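You operate a simulated robot arm through the tools that you are given. There is no shell and no other tool.

Carry out the task below with a simulated robot arm. There is one attempt and no reset: what you move stays moved.

## Task
Bin the scorched block from the patcher.
Fine: switch off before pulling the slide out, heat knob to 130 C; shut the waste lid; the two blocks beside it stay.
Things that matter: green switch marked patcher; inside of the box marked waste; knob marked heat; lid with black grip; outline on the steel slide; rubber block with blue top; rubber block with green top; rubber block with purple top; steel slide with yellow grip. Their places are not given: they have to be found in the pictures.

It is judged by the outcome, as a careful person would: the job done as asked, and still so three seconds after it is handed in. It fails if anything else is knocked over, pushed out of place, dropped, spilled or broken. A push-on lid holds only when it is set on centred and level and pressed home; a screw cap is set on level and turned clockwise until tight.

## Robot
A 6-joint arm with a fingered hand, fixed in place. Base frame: the origin is on the floor under the middle of its stand, x ahead of it, y to its left, z up. Lengths are in mm, angles in rad, forces in N, time in s.
With the tool pointing down near the work surface it reaches from about 300 to 700 mm from the base axis. Its first joint turns from -2.897 to 2.897 rad. Payload 4 kg.
The tool frame sits at the grasp point between the pads (the TCP): z along the fingers, y along the line on which they close. The tips reach 22 mm beyond it. The gripper opens to 112 mm; its body begins 60 mm behind the TCP. The gripper is a hand of 4 fingers: y runs from the thumb to the fingers, the wrist lies at [0, 0, -218] in the tool frame, and closing takes about 1.5 s.
Orientation is told as [roll, pitch, yaw] about the base's x, y, z axes, in that order, counted from this pose: with the fingers straight down and closing along the base's y, the tool's x points along the base's -x, its y along +y and its z along -z.

## Interface
- The arm moves only by the tool servo_tool. Its argument "commands" is a list of rows, each a list of 6 numbers: the shift along the tool's x, y, z in units of 150 mm (1.0 is 150 mm), then the turn, a rotation vector about the tool's x, y, z in units of 60 degrees (1.0 is 60 degrees). In form: [[dx, dy, dz, ax, ay, az], ...]. A call has 1 to 20 rows; each row is the pose to reach, as a shift and turn from the pose commanded when the call began, along the tool's axes at that moment. "hand" is the opening, from 0 (shut) to 1 (fully open), set as the call begins (left out, the last holds). A call with a number of a shift or a turn outside -1 to 1 is refused whole. Rows are played at 5 a second. More than 50 mm and 0.15 rad between two rows, or a gripper value outside its range, and nothing of the call is played. A pose out of reach is approached as far as the arm can. The call stops where the force on the tool passes 40 N (or 10 N more than at its start, if that is more) or the arm is blocked; 0.2 s more then pass. The fingers move at their own pace (about 45 mm/s each) and stop on an object; they squeeze with about 22 N. The grip force told is the motor's: it shows also when the fingers shut on nothing. Time passes only in rows, and 0.2 s behind the last, so rows that repeat a pose let the fingers close. The reply holds the time, the measured pose of the TCP, the force on the tool along the base axes, the opening and the grip force, in the units named above and with some noise, with the torque about the TCP (base axes, N m) and any sound that the robot's microphone picked up, and new pictures: "pictures" is both (left out), scene, wrist or none.
- Cameras (640 x 400 px; columns grow to the right, rows downward): "scene" is fixed at [402.1, -651.6, 1522.6]; the picture's right is [0.99, 0.13, 0.00], its down [0.07, -0.58, -0.81] and it looks along [-0.10, 0.81, -0.58] (base axes); focal length 326 px, centre (320, 200). "wrist" rides on the gripper at [69, 4, -83] in the tool frame; the picture's right is [-0.06, 1.00, 0.00], its down [-0.76, -0.05, -0.64] and it looks along [-0.64, -0.04, 0.77] (tool axes); focal length 243 px, centre (320, 200).
- move_fingers(finger1, finger2, finger3, thumb_bend): sets how far each is bent, from 0 (flat) to 100 (curled in); at 30 the hand is open as for a grip, at 70 the pads meet at the TCP. One left out holds its place. A second passes; each finger stops where it meets its share of the squeeze, and holds until it gets a number again. A gripper value or a shape takes the hand back. It gives what a move gives, with no picture; readings hold the bend of each and the force on the fingers (four entries, about 0 where the hand has none), thumb and palm.
- hand_shape(shape): the hand has 4 fingers and takes this shape, open, in about a second: jaw (thumb against the fingers, like two jaws); tri (thumb and two fingers); tip (a fingertip pinch); poke (one finger out to press); point (the index stretched); flat (the hand flat); cup (the hand cupped); fist (a fist). The gripper value then closes the fingers along that shape, each until it touches; the sizes above hold for jaw. It gives what a move gives, with no picture.
- point_at(camera, pixels): for up to 12 pixels [column, row] of the newest picture of that camera ("zoom" is the newest enlarged one), the place [x, y, z] in the base frame of the surface seen there, good to about 2 mm. It takes no simulated time.
- inspect(camera, box): a new picture of the part [left, top, right, bottom] of that camera's present view, enlarged. It takes no simulated time.
- job_done(): hands the job in; it is judged then, once.

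Leave the gripper open and the arm clear of the work at the hand-in unless told otherwise.

The tools are called after "Request:" as a command line: name --pt "numbers of a row" for each row, then --argument value for the rest, lists and objects as JSON in quotes. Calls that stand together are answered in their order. servo_tool: Moves the arm, as the interface text tells. Its arguments: {"type":"object","properties":{"commands":{"type":"array","items":{"type":"array","items":{"type":"number"}}},"hand":{"type":"number"},"pictures":{"type":"string","enum":["both","scene","wrist","none"]}},"required":["commands"]} The other tools are called the same way: hand_shape (shape) gives the hand a shape; move_fingers (finger1, finger2, finger3, thumb_bend) moves the fingers one by one; point_at (camera, pixels) gives the place of the surface under pixels of a picture; inspect (camera, box) takes an enlarged picture of a part of a camera's view; job_done () hands the job in.

At the start:

```text
time: 0.0
position: [241.2, 309.6, 1011.6]
tcp_rot: [0.0, 0.004, -0.001]
contact_force: [-0.8, -0.6, -0.1]
ft_torque: [0.01, -0.03, -0.02]
width: 111.8
finger_force: 0.1
shape: jaw
bend: [30.0, 30.0, 30.0, 30.0]
finger forces: [0.0, 0.0, 0.1, 0.1, 0.1, 0.0]
```

scene: 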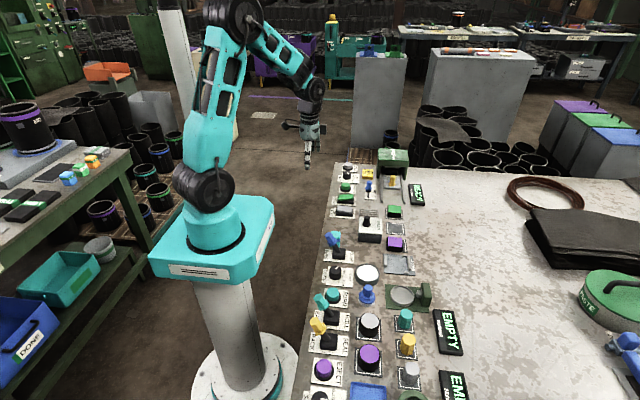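
wrist: 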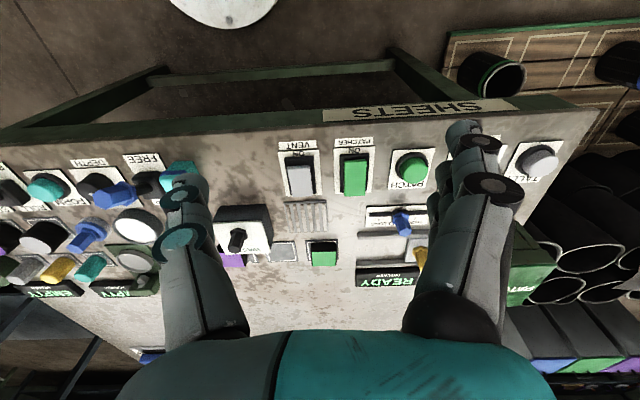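

I see a panel along the edge of the bench with many controls. The patcher switch appears in the wrist picture near (355,173). I'll enlarge parts of both pictures.

Request:
inspect --camera "scene" --box '[310, 140, 450, 230]'

Request:
inspect --camera "scene" --box '[300, 220, 480, 400]'

Request:
inspect --camera "wrist" --box '[260, 90, 580, 310]'

Request:
inspect --camera "scene" --box '[0, 90, 200, 400]'

Request:
inspect --camera "scene" --box '[480, 80, 640, 400]'

```text
4.44 times, centred on (380, 185) of scene
```

zoom: 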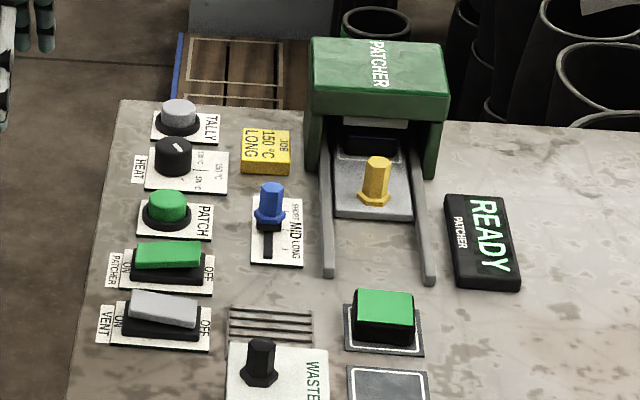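

```text
2.22 times, centred on (390, 310) of scene
```

zoom: 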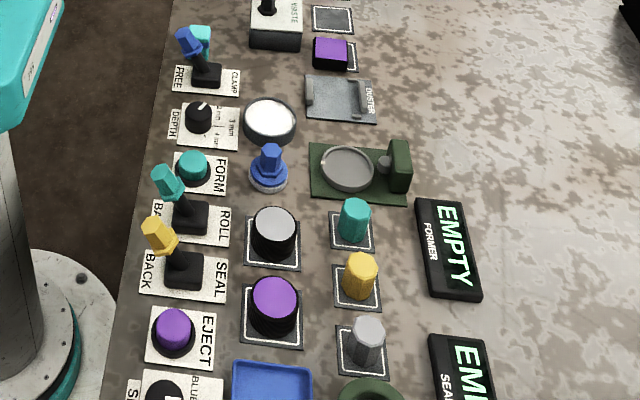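

```text
1.82 times, centred on (420, 200) of wrist
```

zoom: 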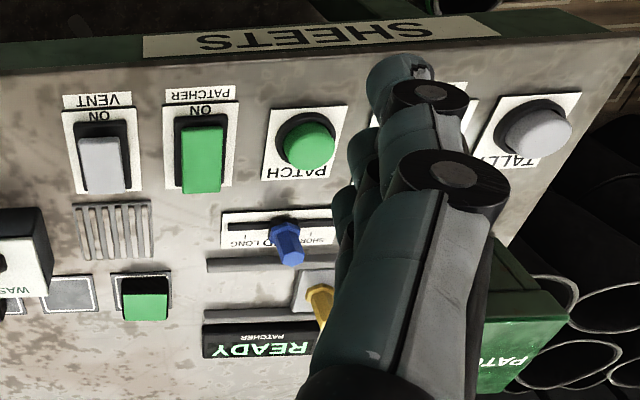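

```text
1.29 times, centred on (100, 245) of scene
```

zoom: 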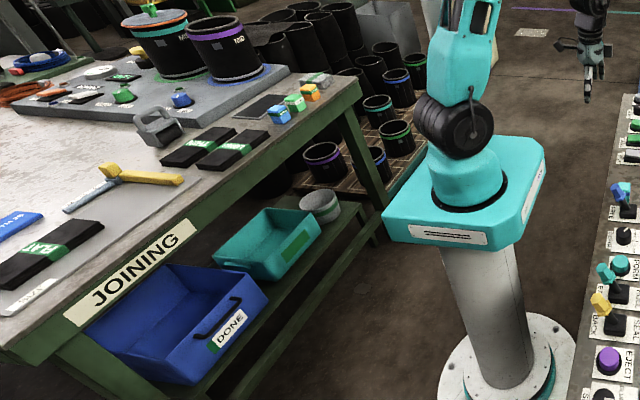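

```text
1.25 times, centred on (560, 240) of scene
```

zoom: 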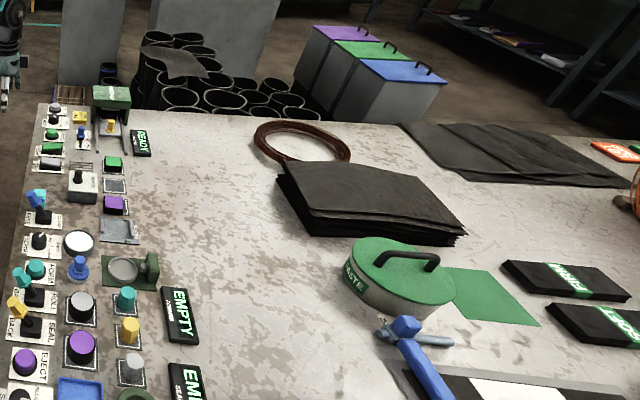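

Next I measure places of the main items in the scene picture: switch, heat knob, slide grip, waste box, blocks.

Request:
inspect --camera "scene" --box '[330, 140, 430, 202]'

Request:
point_at --camera "scene" --pixels '[[346, 197], [349, 211], [348, 174], [347, 187], [394, 181], [392, 151], [394, 209], [396, 229], [396, 244], [366, 222], [371, 231], [369, 187]]'

Request:
inspect --camera "scene" --box '[340, 195, 430, 255]'

```text
6.40 times, centred on (380, 171) of scene
```

zoom: 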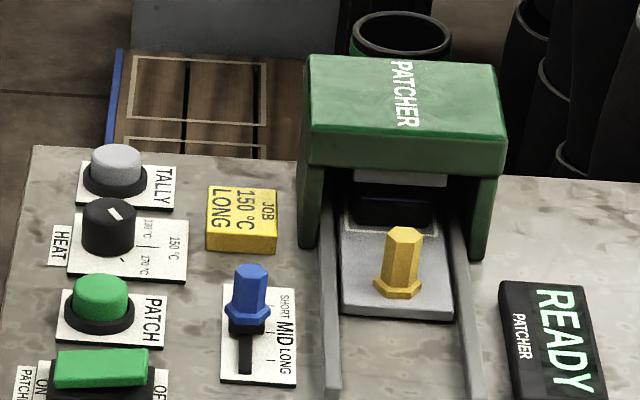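

```text
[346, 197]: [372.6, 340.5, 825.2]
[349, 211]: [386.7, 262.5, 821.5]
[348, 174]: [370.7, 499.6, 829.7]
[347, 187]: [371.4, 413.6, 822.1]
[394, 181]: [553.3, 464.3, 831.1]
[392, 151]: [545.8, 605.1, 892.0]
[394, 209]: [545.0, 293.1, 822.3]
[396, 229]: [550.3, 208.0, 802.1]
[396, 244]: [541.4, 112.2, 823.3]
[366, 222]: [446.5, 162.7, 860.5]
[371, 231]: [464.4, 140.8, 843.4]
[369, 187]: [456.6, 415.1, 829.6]
```

```text
6.67 times, centred on (385, 225) of scene
```

zoom: 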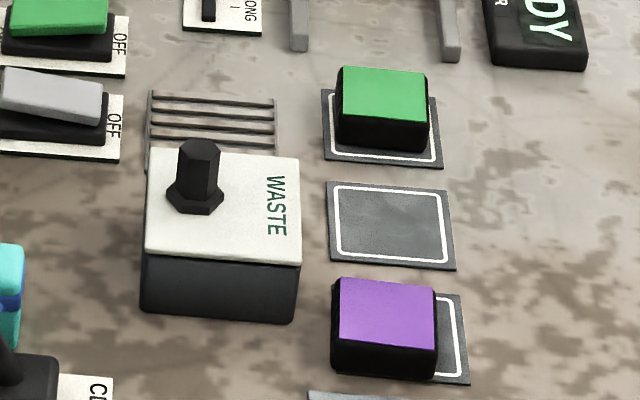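

The waste box with its black-grip lid is near (455,150,~840), the blue-topped block is inside the patcher on the slide, and the heat knob is near (370,480). I'll move the arm over the heat knob/patcher to get a closer wrist view.

Request:
servo_tool --pt "-0.1 0.25 0 0 0 0" --pt "-0.2 0.5 0 0 0 0" --pt "-0.3 0.75 0 0 0 0" --pt "-0.39 1.0 0.05 0 0 0" --pt "-0.39 1.0 0.05 0 0 0" --pictures "both"

```text
time: 1.2
position: [298.1, 460.3, 1005.2]
tcp_rot: [0.001, 0.001, 0.0]
contact_force: [0.5, -0.9, -0.2]
ft_torque: [-0.04, 0.0, -0.03]
width: 111.9
finger_force: 0.0
shape: jaw
bend: [30.0, 30.0, 30.0, 30.0]
finger forces: [0.0, 0.1, 0.0, 0.0, 0.0, 0.0]
```

scene: 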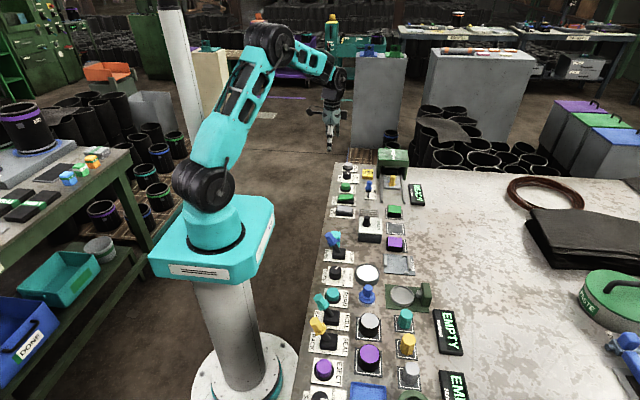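
wrist: 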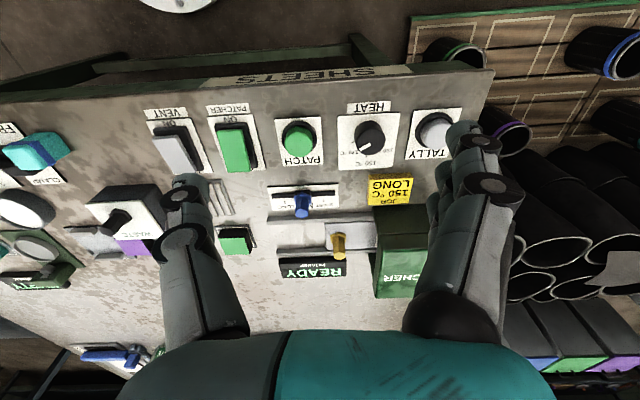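

I enlarge the heat knob and the patcher in the wrist picture.

Request:
inspect --camera "wrist" --box '[325, 95, 415, 175]'

Request:
inspect --camera "wrist" --box '[260, 175, 440, 305]'

Request:
inspect --camera "wrist" --box '[60, 90, 280, 270]'

```text
5.00 times, centred on (370, 135) of wrist
```

zoom: 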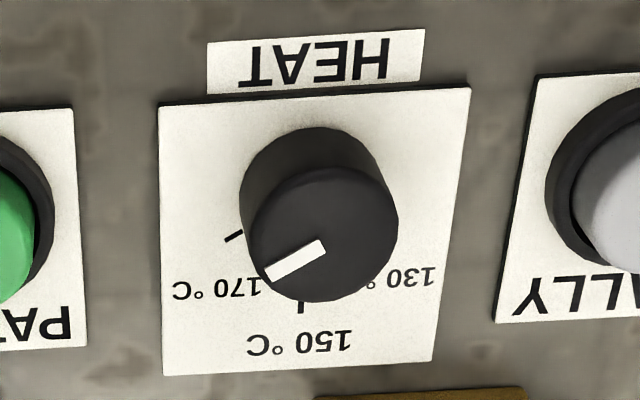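

```text
3.08 times, centred on (350, 240) of wrist
```

zoom: 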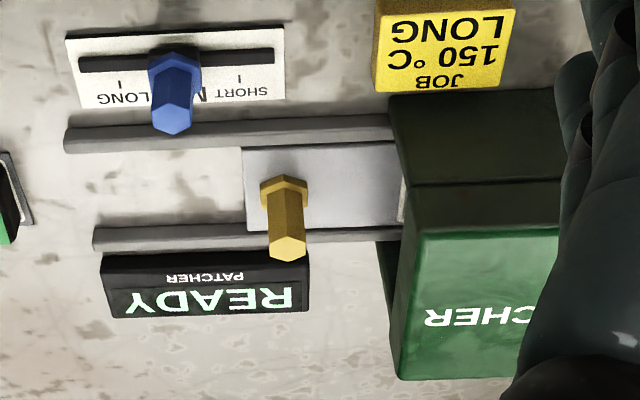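

```text
2.22 times, centred on (170, 180) of wrist
```

zoom: 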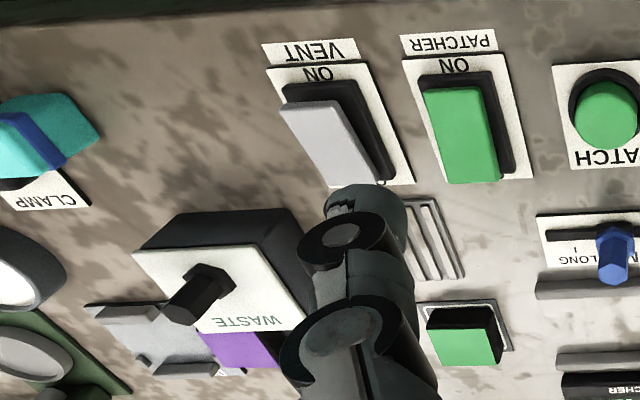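

The heat pointer currently sits toward 170. I re-enlarge the knob and measure its ticks, top and plate.

Request:
inspect --camera "wrist" --box '[325, 95, 415, 175]'

Request:
point_at --camera "zoom" --pixels '[[240, 234], [228, 240], [300, 312], [163, 110], [468, 92], [432, 358], [165, 370], [276, 270], [320, 246], [323, 190], [330, 290], [395, 235]]'

Request:
inspect --camera "scene" --box '[335, 155, 375, 190]'

```text
5.00 times, centred on (370, 135) of wrist
```

zoom: 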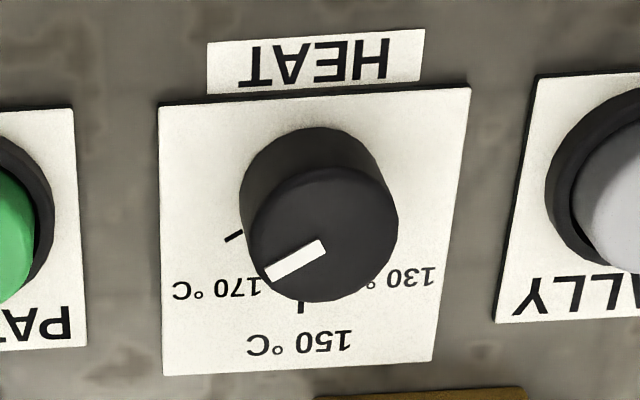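

```text
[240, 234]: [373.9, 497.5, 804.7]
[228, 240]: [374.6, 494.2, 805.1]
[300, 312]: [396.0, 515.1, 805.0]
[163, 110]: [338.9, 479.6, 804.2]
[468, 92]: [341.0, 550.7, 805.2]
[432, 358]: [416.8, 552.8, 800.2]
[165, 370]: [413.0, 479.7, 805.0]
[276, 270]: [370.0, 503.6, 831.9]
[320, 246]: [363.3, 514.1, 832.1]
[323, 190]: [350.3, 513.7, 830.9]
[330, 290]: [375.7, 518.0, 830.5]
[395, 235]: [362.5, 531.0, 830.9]
```

```text
11.43 times, centred on (355, 172) of scene
```

zoom: 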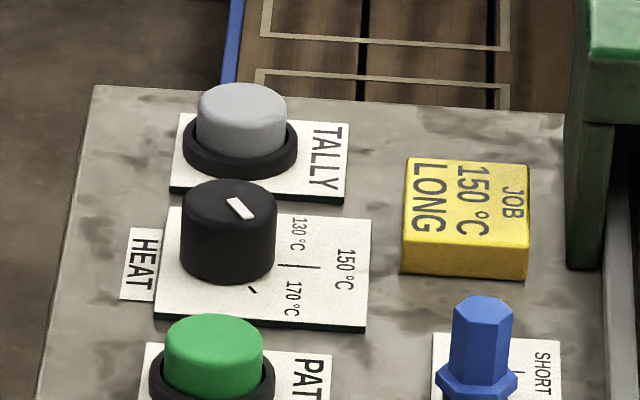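

The knob's pointer direction is about −57° (170 mark), centre ≈ (361,515). Next I measure the waste box, the lid's corners, the slide and blocks in the scene.

Request:
inspect --camera "scene" --box '[340, 195, 430, 255]'

Request:
point_at --camera "zoom" --pixels '[[150, 155], [298, 162], [298, 262], [148, 250], [198, 150], [195, 205], [145, 305], [290, 315], [345, 75], [425, 72], [425, 120], [337, 115]]'

Request:
point_at --camera "zoom" --pixels '[[345, 285], [434, 288], [435, 345], [335, 338], [340, 190], [445, 195], [450, 262], [335, 255], [20, 22], [95, 30], [15, 85], [95, 105]]'

```text
6.67 times, centred on (385, 225) of scene
```

zoom: 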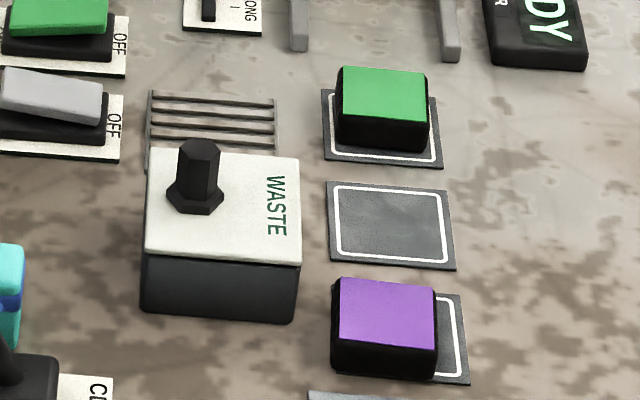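

```text
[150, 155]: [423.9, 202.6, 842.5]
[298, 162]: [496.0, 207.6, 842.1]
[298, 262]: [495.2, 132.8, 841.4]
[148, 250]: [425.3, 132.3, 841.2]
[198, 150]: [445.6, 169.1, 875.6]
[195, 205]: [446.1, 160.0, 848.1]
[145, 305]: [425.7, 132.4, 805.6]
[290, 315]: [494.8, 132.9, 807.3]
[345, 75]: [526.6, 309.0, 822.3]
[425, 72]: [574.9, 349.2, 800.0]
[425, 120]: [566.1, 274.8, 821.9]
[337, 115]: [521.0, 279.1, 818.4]
```

```text
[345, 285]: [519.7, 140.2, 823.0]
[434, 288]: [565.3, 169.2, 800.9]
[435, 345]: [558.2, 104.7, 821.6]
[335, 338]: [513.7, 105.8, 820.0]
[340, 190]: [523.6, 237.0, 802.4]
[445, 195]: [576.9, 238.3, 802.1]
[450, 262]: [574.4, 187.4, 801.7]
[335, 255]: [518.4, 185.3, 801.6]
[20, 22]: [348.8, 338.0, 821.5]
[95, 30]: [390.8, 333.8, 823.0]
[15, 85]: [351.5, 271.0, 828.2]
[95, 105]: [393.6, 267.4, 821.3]
```

The waste box spans x 424–496, y 132–207, top z 842, grip top 876. Now I take the poke shape high above the bench to see where the finger points.

Request:
hand_shape --shape "poke"

Request:
servo_tool --pt "0 0 0 0 0 0" --pictures "both"

```text
time: 2.1
position: [297.8, 460.5, 1003.8]
tcp_rot: [0.0, 0.001, -0.001]
contact_force: [0.5, -0.7, -0.1]
ft_torque: [0.0, 0.01, 0.0]
width: 0.2
finger_force: 0.1
shape: poke
bend: [100.0, 100.0, 100.0, 47.0]
finger forces: [0.0, 0.0, 0.0, 0.0, 0.0, 0.1]
```

```text
time: 2.5
position: [296.6, 458.5, 1004.2]
tcp_rot: [0.0, 0.003, 0.0]
contact_force: [-0.9, 0.3, -0.5]
ft_torque: [-0.01, 0.03, 0.0]
width: 0.0
finger_force: 0.0
shape: poke
bend: [100.0, 100.0, 100.0, 47.0]
finger forces: [0.1, 0.1, 0.1, 0.0, 0.0, 0.1]
```

scene: 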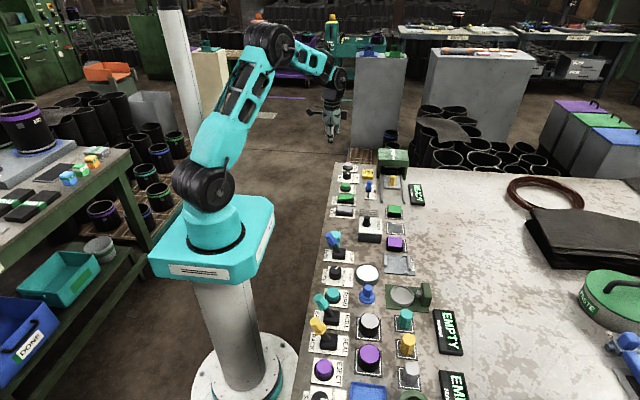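
wrist: 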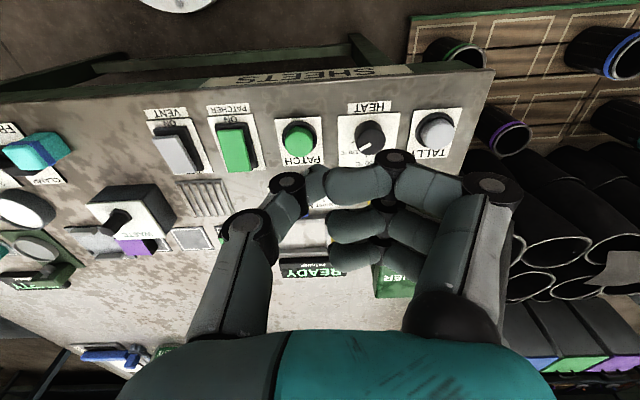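

Let me look at the hand closely: which finger sticks out and where its tip is.

Request:
inspect --camera "wrist" --box '[180, 120, 540, 345]'

Request:
point_at --camera "wrist" --pixels '[[287, 181], [316, 178], [330, 190], [398, 158], [330, 220], [330, 252], [250, 222], [485, 185], [300, 175], [360, 180], [318, 190], [345, 355]]'

```text
1.78 times, centred on (360, 232) of wrist
```

zoom: 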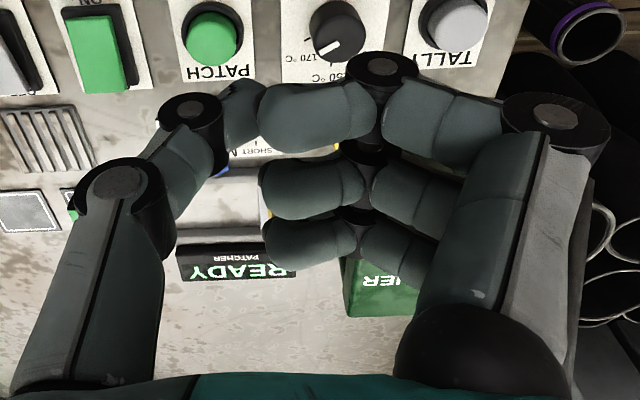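

```text
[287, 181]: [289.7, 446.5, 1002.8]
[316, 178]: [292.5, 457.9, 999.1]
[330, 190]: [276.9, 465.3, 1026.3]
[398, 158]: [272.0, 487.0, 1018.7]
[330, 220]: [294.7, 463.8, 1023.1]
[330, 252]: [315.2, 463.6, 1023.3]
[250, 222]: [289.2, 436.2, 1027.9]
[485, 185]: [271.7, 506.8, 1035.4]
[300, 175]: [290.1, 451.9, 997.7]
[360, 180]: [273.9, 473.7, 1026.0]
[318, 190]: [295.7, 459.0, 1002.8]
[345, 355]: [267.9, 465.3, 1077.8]
```

The thumb is the poking digit here, tip partially hidden. I check the "point" shape for comparison.

Request:
hand_shape --shape "point"

Request:
inspect --camera "wrist" --box '[180, 90, 560, 330]'

Request:
inspect --camera "scene" --box '[290, 60, 390, 160]'

```text
time: 3.4
position: [297.2, 459.7, 1007.6]
tcp_rot: [0.001, 0.002, 0.0]
contact_force: [-0.3, 0.1, 0.3]
ft_torque: [-0.02, 0.01, 0.0]
width: 105.6
finger_force: 0.1
shape: point
bend: [31.0, 100.0, 100.0, 55.0]
finger forces: [0.0, 0.0, 0.0, 0.0, 0.0, 0.0]
```

```text
1.67 times, centred on (370, 210) of wrist
```

zoom: 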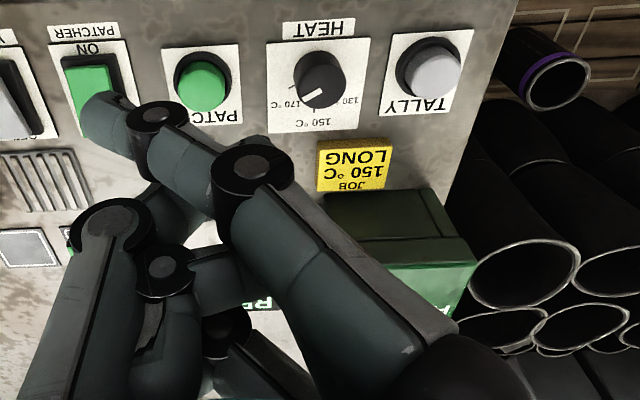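

```text
4.00 times, centred on (340, 110) of scene
```

zoom: 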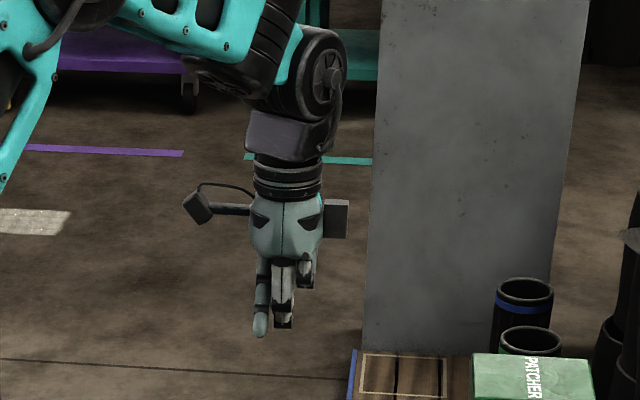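

The index finger reaches out lowest in this shape. I measure its tip.

Request:
inspect --camera "wrist" --box '[180, 90, 560, 330]'

Request:
point_at --camera "zoom" --pixels '[[95, 100], [85, 120], [110, 120], [120, 100], [157, 112], [253, 165], [165, 262], [110, 212], [226, 325], [175, 210], [185, 235], [440, 370]]'

```text
1.67 times, centred on (370, 210) of wrist
```

zoom: 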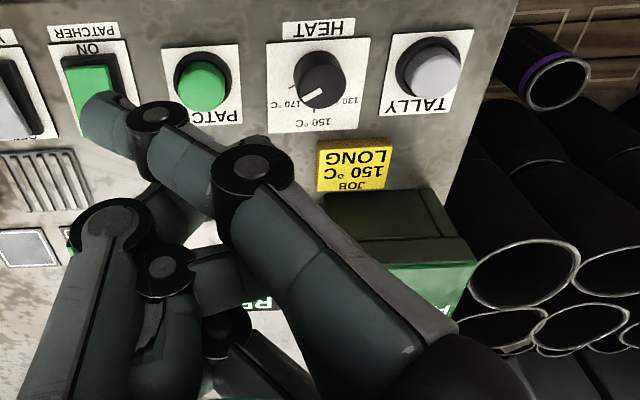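

```text
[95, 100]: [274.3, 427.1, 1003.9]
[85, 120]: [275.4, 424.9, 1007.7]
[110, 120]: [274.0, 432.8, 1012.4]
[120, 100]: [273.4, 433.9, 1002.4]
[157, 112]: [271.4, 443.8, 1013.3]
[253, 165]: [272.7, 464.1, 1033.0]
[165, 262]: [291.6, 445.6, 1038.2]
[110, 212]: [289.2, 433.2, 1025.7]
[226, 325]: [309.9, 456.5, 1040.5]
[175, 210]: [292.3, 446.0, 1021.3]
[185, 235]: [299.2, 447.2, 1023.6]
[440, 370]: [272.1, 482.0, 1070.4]
```

I check the hand from the scene side in this shape, to compare heights of all digits.

Request:
inspect --camera "scene" --box '[315, 105, 365, 155]'

Request:
point_at --camera "zoom" --pixels '[[160, 290], [155, 320], [250, 280], [255, 260], [340, 170], [350, 230]]'

```text
8.00 times, centred on (340, 130) of scene
```

zoom: 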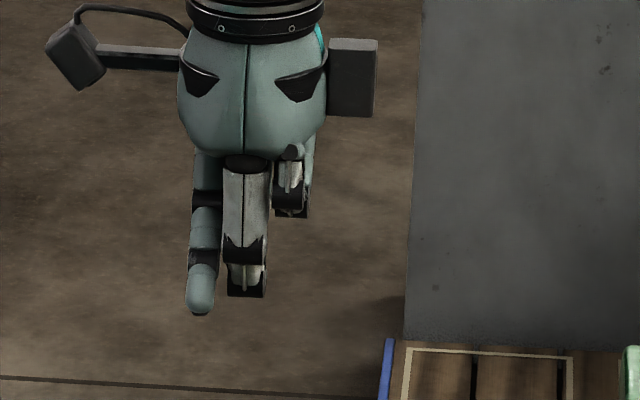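

```text
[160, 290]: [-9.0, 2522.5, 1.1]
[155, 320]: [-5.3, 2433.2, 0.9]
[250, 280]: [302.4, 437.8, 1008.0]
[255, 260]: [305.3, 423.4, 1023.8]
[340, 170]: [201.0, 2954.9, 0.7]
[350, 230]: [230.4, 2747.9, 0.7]
```

Request:
point_at --camera "zoom" --pixels '[[200, 275], [200, 295], [200, 310], [190, 300], [208, 300], [245, 292], [265, 292], [235, 292], [232, 270], [290, 212], [245, 210], [205, 225]]'

```text
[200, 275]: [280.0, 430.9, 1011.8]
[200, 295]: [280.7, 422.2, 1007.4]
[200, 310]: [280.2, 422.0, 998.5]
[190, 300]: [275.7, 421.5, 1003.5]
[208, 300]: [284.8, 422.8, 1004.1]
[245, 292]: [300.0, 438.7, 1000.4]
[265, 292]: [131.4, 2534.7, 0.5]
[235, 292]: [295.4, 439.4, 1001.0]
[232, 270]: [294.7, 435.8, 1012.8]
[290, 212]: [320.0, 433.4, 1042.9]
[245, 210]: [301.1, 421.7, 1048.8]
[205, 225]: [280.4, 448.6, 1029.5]
```

The thumb is nearly as low as the index in this shape, so poke (thumb only) has cleaner clearance. I go back to poke and measure its tip from the scene camera.

Request:
hand_shape --shape "poke"

Request:
inspect --camera "scene" --box '[320, 115, 360, 155]'

Request:
point_at --camera "zoom" --pixels '[[270, 250], [270, 265], [270, 280], [270, 290], [260, 280], [285, 280], [250, 280], [230, 260], [290, 260], [270, 230], [310, 230], [220, 230]]'

```text
time: 4.3
position: [296.6, 459.5, 1006.2]
tcp_rot: [0.0, 0.003, -0.001]
contact_force: [0.6, 0.0, -0.7]
ft_torque: [0.0, 0.04, -0.01]
width: 0.0
finger_force: 0.1
shape: poke
bend: [100.0, 100.0, 100.0, 47.0]
finger forces: [0.1, 0.0, 0.1, 0.0, 0.0, 0.0]
```

```text
10.00 times, centred on (340, 135) of scene
```

zoom: 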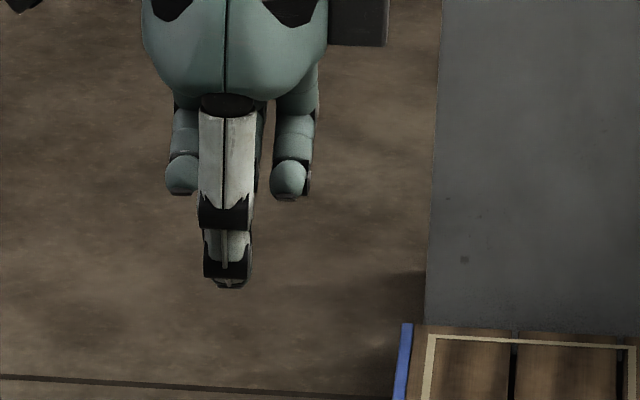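

```text
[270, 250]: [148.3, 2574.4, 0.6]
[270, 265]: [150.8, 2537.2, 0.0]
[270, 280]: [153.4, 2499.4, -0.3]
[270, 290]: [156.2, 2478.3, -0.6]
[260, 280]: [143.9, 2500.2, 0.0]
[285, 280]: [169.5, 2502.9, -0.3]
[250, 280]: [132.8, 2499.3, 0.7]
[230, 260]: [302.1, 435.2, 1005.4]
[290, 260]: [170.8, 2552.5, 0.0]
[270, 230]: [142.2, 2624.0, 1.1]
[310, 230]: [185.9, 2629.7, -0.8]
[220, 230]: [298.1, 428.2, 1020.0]
```

Request:
point_at --camera "zoom" --pixels '[[228, 285], [235, 285], [222, 283], [245, 280], [228, 275], [210, 275], [240, 270], [228, 281], [182, 180], [289, 185], [182, 192], [289, 196]]'

```text
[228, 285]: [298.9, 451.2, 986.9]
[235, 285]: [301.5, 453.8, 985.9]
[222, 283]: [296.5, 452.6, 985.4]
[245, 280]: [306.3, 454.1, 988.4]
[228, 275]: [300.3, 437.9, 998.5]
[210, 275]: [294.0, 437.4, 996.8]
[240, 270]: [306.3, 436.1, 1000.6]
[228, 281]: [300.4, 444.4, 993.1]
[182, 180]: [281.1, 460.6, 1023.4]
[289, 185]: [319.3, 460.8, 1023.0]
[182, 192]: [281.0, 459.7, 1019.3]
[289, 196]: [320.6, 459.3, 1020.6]
```

The poking thumb tip sits near the TCP's x,y, about 22 mm below. Now I measure the rocker in detail from the wrist picture.

Request:
inspect --camera "wrist" --box '[140, 90, 330, 210]'

Request:
point_at --camera "zoom" --pixels '[[305, 130], [320, 130], [305, 200], [335, 190], [325, 245], [350, 250], [365, 245], [270, 130], [300, 255], [380, 255], [370, 180], [385, 200]]'

Request:
inspect --camera "scene" --box '[328, 180, 378, 220]'

```text
3.33 times, centred on (235, 150) of wrist
```

zoom: 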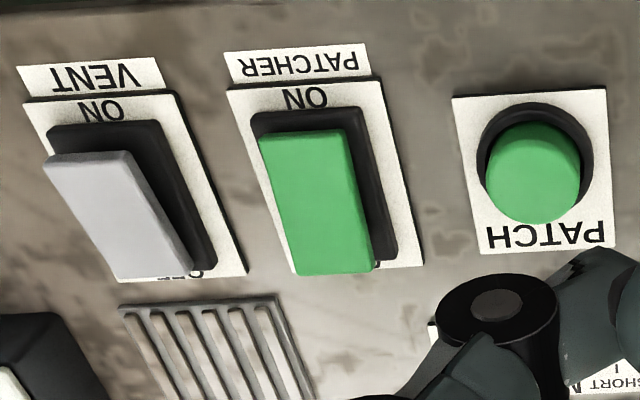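

```text
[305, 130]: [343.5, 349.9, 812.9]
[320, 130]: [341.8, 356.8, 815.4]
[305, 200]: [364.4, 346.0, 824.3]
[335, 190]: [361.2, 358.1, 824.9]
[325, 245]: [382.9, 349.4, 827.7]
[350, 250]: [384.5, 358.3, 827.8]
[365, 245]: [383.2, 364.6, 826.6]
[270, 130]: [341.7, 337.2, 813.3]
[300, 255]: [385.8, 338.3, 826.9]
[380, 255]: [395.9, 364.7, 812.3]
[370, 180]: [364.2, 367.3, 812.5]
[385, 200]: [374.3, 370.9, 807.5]
```

```text
10.00 times, centred on (353, 200) of scene
```

zoom: 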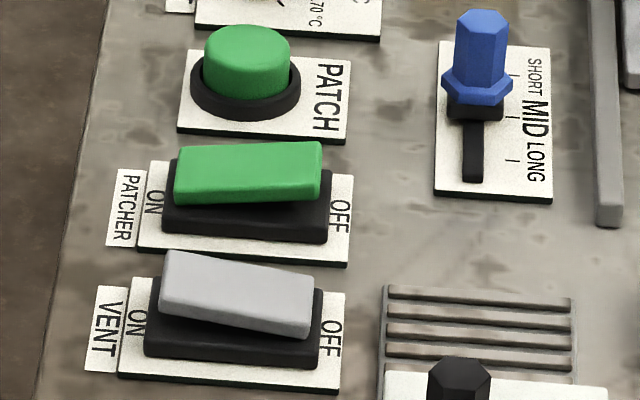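

The patcher rocker is ON (ON end z≈815, OFF end z≈828 at x≈385, y≈351). I move the thumb tip over the OFF end, stopping well above it.

Request:
servo_tool --pt "-0.14 -0.18 0 0 0 0" --pt "-0.28 -0.36 0 0 0 0" --pt "-0.42 -0.54 0 0 0 0" --pt "-0.57 -0.713 0 0 0 0" --pt "-0.57 -0.713 0.25 0 0 0" --pt "-0.57 -0.713 0.5 0 0 0" --pt "-0.57 -0.713 0.8 0 0 0" --pt "-0.57 -0.713 0.8 0 0 0" --pictures "both"

Request:
inspect --camera "scene" --box '[328, 170, 378, 220]'

```text
time: 6.1
position: [389.5, 349.7, 884.3]
tcp_rot: [-0.001, 0.003, 0.0]
contact_force: [0.4, -0.2, 0.0]
ft_torque: [0.02, 0.0, 0.02]
width: 0.0
finger_force: 0.0
shape: poke
bend: [100.0, 100.0, 100.0, 47.0]
finger forces: [0.0, 0.1, 0.1, 0.1, 0.0, 0.0]
```

scene: 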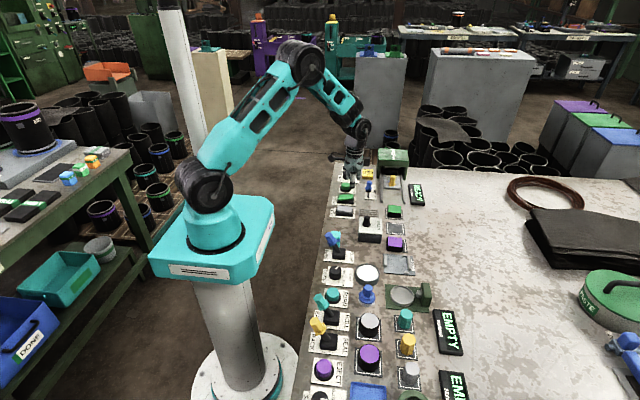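
wrist: 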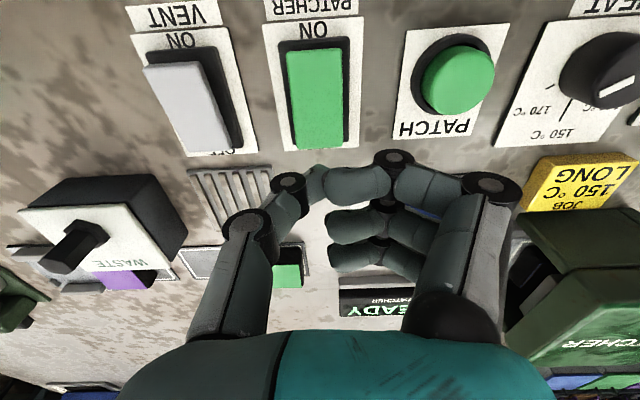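

```text
8.00 times, centred on (353, 195) of scene
```

zoom: 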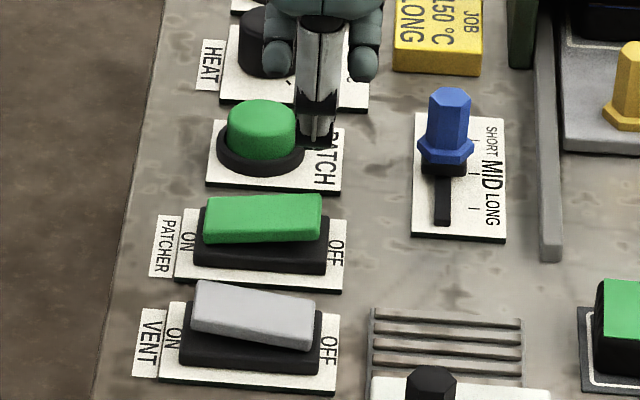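

Reading shows TCP around (387,351,884). I check the thumb tip's place in the zoom.

Request:
point_at --camera "zoom" --pixels '[[318, 146], [312, 144], [325, 144], [318, 135], [318, 120], [308, 120], [330, 120], [260, 200], [310, 205], [310, 235]]'

```text
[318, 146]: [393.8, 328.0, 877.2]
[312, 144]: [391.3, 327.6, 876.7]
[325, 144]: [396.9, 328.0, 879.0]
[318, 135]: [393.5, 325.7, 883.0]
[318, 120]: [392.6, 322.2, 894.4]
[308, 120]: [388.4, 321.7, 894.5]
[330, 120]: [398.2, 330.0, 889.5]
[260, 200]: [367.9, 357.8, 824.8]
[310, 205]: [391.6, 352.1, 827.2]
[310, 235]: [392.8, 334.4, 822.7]
```

The thumb sits near x≈392; I want ≈385. I shift −7 mm in x and descend in small steps to press the OFF end.

Request:
servo_tool --pt "0.047 0 0 0 0 0" --pt "0.047 0 0.08 0 0 0" --pt "0.047 0 0.16 0 0 0" --pt "0.047 0 0.19 0 0 0" --pt "0.047 0 0.19 0 0 0" --pictures "both"

Request:
inspect --camera "scene" --box '[328, 170, 378, 220]'

```text
time: 7.3
position: [380.9, 352.5, 856.9]
tcp_rot: [0.0, 0.001, 0.0]
contact_force: [0.0, 0.6, 1.4]
ft_torque: [0.0, 0.01, 0.02]
width: 0.2
finger_force: 0.1
shape: poke
bend: [100.0, 100.0, 100.0, 47.0]
finger forces: [0.1, 0.0, 0.1, 0.0, 0.0, 0.0]
```

scene: 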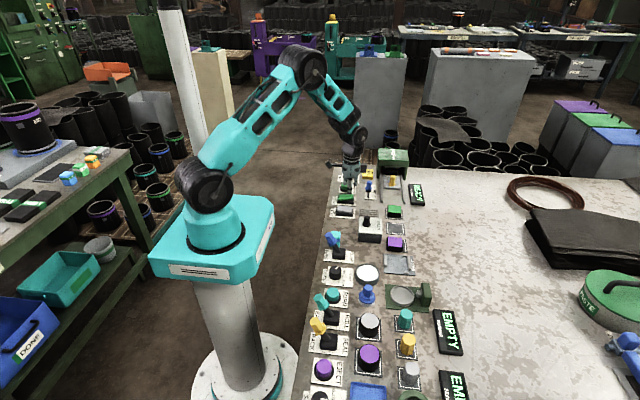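
wrist: 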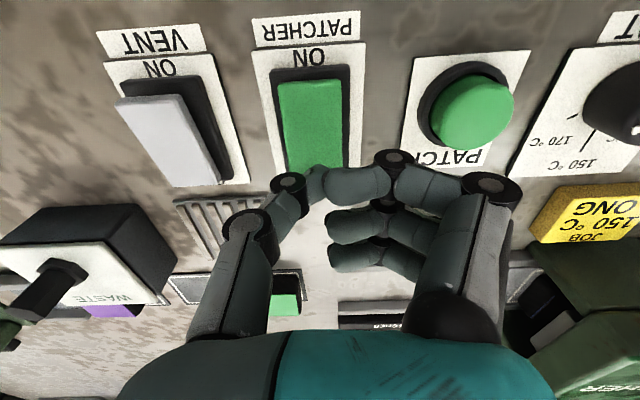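

```text
8.00 times, centred on (353, 195) of scene
```

zoom: 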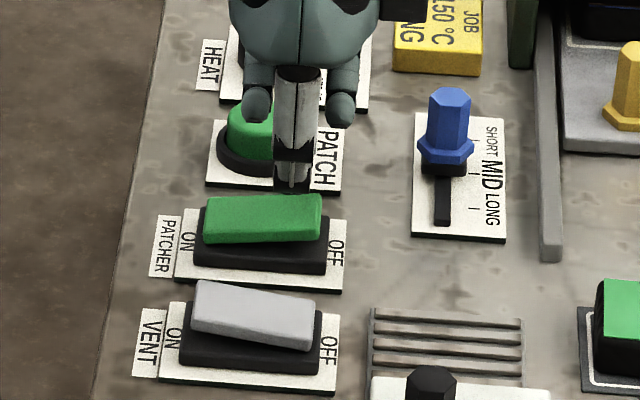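

The thumb is just above the rocker, no contact yet (force ≈1 N). I press down gradually.

Request:
servo_tool --pt "0 0 0.03 0 0 0" --pt "0 0 0.06 0 0 0" --pt "0 0 0.09 0 0 0" --pt "0 0 0.11 0 0 0" --pt "0 0 0.13 0 0 0" --pt "0 0 0.13 0 0 0" --pictures "both"

Request:
inspect --camera "scene" --box '[328, 170, 378, 220]'

```text
time: 8.7
position: [381.1, 354.0, 837.5]
tcp_rot: [0.003, -0.003, 0.0]
contact_force: [9.9, -4.1, 34.0]
ft_torque: [0.33, -0.01, -0.07]
width: 0.0
finger_force: 0.0
shape: poke
bend: [100.0, 100.0, 100.0, 97.0]
finger forces: [0.0, 0.1, 0.1, 0.2, 33.8, 0.0]
```

scene: 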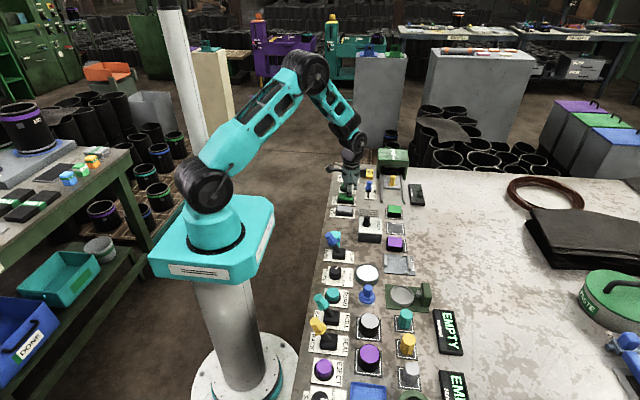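
wrist: 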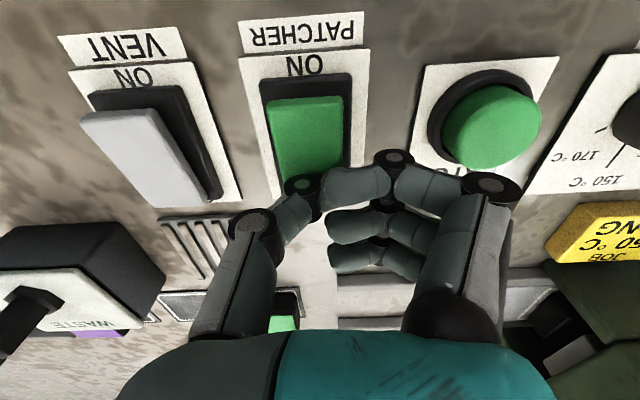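

```text
8.00 times, centred on (353, 195) of scene
```

zoom: 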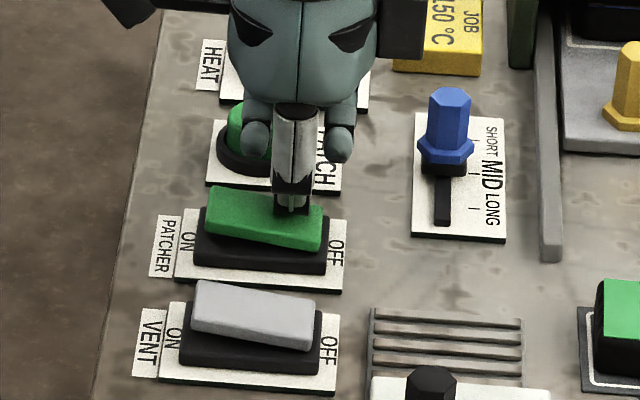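

The rocker now tilts to OFF and the READY sign has gone dark. I lift straight up.

Request:
servo_tool --pt "0 0 -0.2 0 0 0" --pt "0 0 -0.45 0 0 0" --pt "0 0 -0.7 0 0 0" --pt "0 0 -0.9 0 0 0" --pt "0 0 -0.9 0 0 0" --pictures "both"

Request:
inspect --camera "scene" --box '[328, 140, 428, 220]'

```text
time: 9.9
position: [376.2, 354.8, 970.9]
tcp_rot: [0.001, 0.003, -0.002]
contact_force: [-0.4, -0.5, -0.4]
ft_torque: [-0.02, -0.01, 0.03]
width: 0.2
finger_force: 0.1
shape: poke
bend: [100.0, 100.0, 100.0, 47.0]
finger forces: [0.0, 0.0, 0.0, 0.1, 0.0, 0.1]
```

scene: 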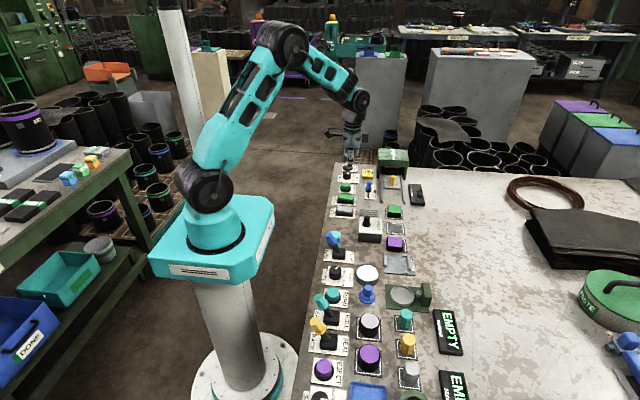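
wrist: 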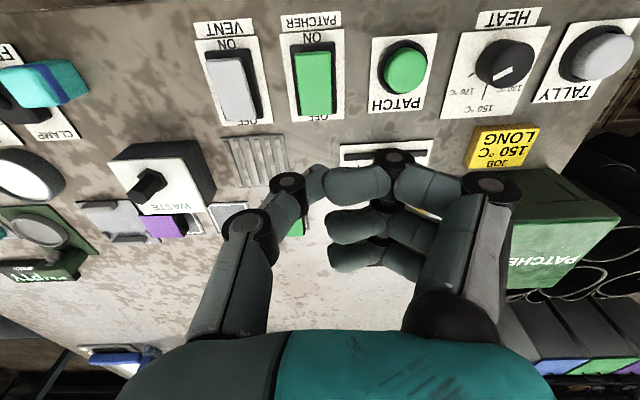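

```text
5.00 times, centred on (378, 180) of scene
```

zoom: 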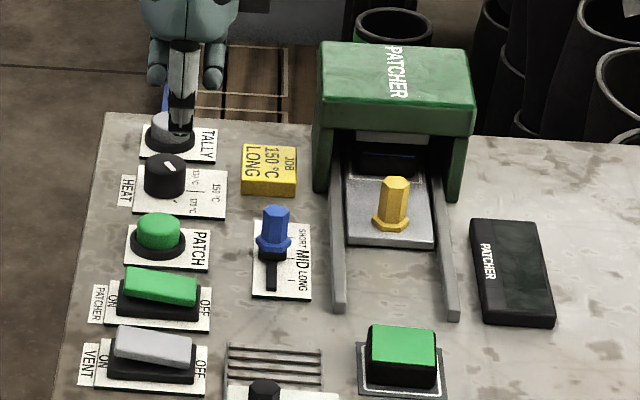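

Patcher is off. From this position the heat plate is visible at (500,70); I enlarge to find the 130 tick.

Request:
inspect --camera "wrist" --box '[430, 5, 560, 125]'

Request:
point_at --camera "zoom" --pixels '[[230, 240], [260, 330], [390, 240], [320, 200], [360, 235], [320, 150]]'

```text
3.33 times, centred on (495, 65) of wrist
```

zoom: 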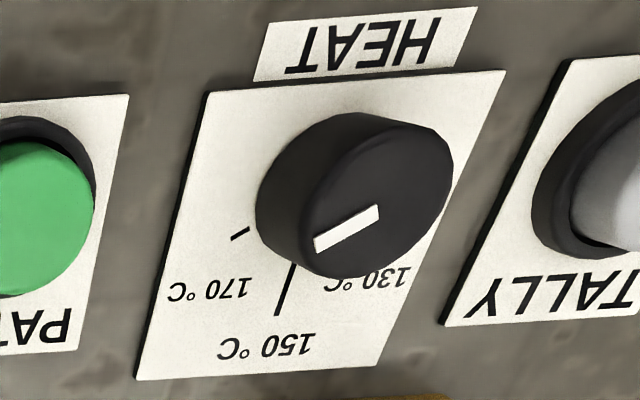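

```text
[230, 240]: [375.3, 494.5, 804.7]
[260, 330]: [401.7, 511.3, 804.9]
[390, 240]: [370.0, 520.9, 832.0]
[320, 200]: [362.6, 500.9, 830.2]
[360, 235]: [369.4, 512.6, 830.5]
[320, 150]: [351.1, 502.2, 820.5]
```

Request:
point_at --camera "zoom" --pixels '[[234, 237], [246, 231], [293, 264], [278, 314], [318, 244], [377, 212], [395, 125], [450, 190], [330, 265], [310, 220], [265, 205], [395, 195]]'

```text
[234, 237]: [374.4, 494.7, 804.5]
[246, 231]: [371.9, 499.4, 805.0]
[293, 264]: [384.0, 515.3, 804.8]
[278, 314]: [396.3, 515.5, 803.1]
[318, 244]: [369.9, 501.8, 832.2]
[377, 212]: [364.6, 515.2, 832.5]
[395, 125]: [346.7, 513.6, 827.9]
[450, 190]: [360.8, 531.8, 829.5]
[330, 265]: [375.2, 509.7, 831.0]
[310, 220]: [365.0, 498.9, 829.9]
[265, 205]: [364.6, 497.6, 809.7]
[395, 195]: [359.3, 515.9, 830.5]
```

The ticks: 150 at 0° (along +x from the knob centre (362,515.4)), 170 at −60°; so 130 should be at +60°, mirrored. The pointer is at −60°, so I need a +120° turn (counter-clockwise from above). I try the tri shape to view its geometry.

Request:
hand_shape --shape "tri"

Request:
servo_tool --pt "0.02 0.25 0 0 0 0" --pt "0.05 0.5 0 0 0 0" --pt "0.08 0.75 0 0 0 0" --pt "0.11 1.0 0 0 0 0" --pt "0.11 1.0 0 0 0 0" --pictures "wrist"

Request:
inspect --camera "scene" --box '[318, 100, 398, 180]'

```text
time: 10.8
position: [375.6, 354.7, 970.4]
tcp_rot: [0.0, 0.002, -0.001]
contact_force: [1.2, 0.9, 0.0]
ft_torque: [-0.02, 0.01, 0.02]
width: 112.0
finger_force: 0.0
shape: tri
bend: [30.0, 30.0, 3.0, 30.0]
finger forces: [0.0, 0.0, 0.1, 0.1, 0.1, 0.0]
```

```text
time: 12.0
position: [365.0, 503.8, 970.4]
tcp_rot: [0.0, 0.001, 0.0]
contact_force: [-0.1, -0.2, 0.2]
ft_torque: [0.0, 0.03, 0.0]
width: 111.8
finger_force: 0.1
shape: tri
bend: [30.0, 30.0, 3.0, 30.0]
finger forces: [0.1, 0.0, 0.0, 0.1, 0.0, 0.0]
```

wrist: 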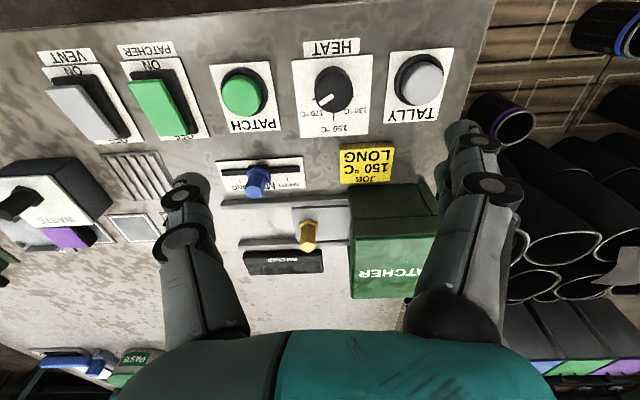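

```text
5.00 times, centred on (358, 140) of scene
```

zoom: 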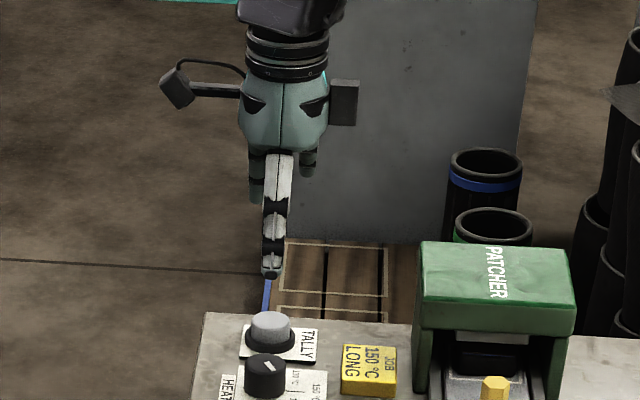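

I enlarge the heat knob now straight ahead in the wrist view and set the hand to a narrower opening to see the fingers.

Request:
inspect --camera "wrist" --box '[280, 30, 390, 150]'

Request:
servo_tool --pt "0 0 0 0 0 0" --pt "0 0 0 0 0 0" --pt "0 0 0 0 0 0" --pt "0 0 0 0 0 0" --pt "0 0 0 0 0 0" --hand 0.5 --pictures "wrist"

```text
3.33 times, centred on (335, 90) of wrist
```

zoom: 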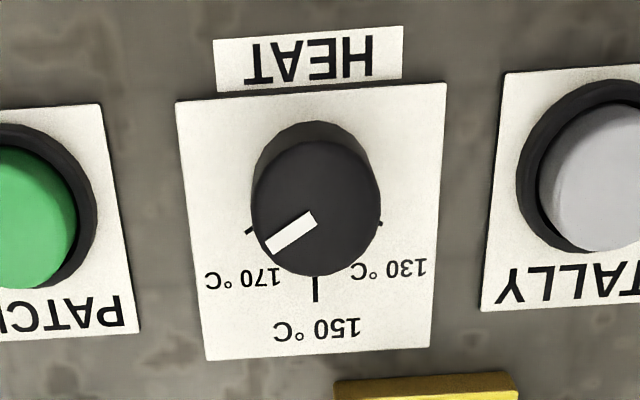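

```text
time: 13.2
position: [364.6, 502.7, 971.1]
tcp_rot: [-0.001, 0.002, -0.001]
contact_force: [-0.4, -0.2, 1.1]
ft_torque: [-0.02, 0.03, 0.0]
width: 56.9
finger_force: 0.1
shape: tri
bend: [72.0, 72.0, 3.0, 70.0]
finger forces: [0.0, 0.0, 0.1, 0.1, 0.0, 0.0]
```

wrist: 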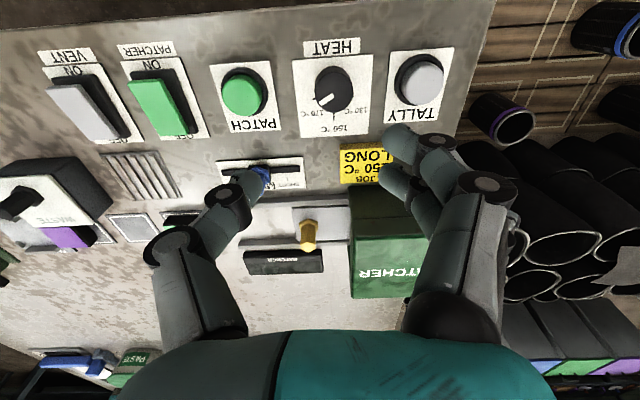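

The 130 tick is visible at zoom (382,223), mirrored to 170's — confirming +60°. I measure the fingertips of the tri shape.

Request:
point_at --camera "wrist" --pixels '[[398, 138], [392, 145], [393, 178], [388, 185], [230, 195], [245, 185], [253, 180], [437, 142], [445, 170]]'

Request:
inspect --camera "scene" --box '[328, 110, 378, 170]'

```text
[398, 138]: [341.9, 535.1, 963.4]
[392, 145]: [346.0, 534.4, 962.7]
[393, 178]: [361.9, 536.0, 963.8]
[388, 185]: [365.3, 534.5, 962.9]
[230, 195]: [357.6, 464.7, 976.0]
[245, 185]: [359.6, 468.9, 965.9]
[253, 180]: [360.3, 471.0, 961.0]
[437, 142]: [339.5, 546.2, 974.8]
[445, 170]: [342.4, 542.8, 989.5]
```

```text
6.67 times, centred on (353, 140) of scene
```

zoom: 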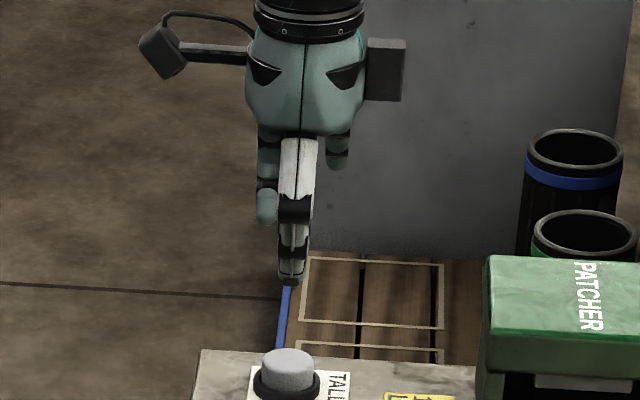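

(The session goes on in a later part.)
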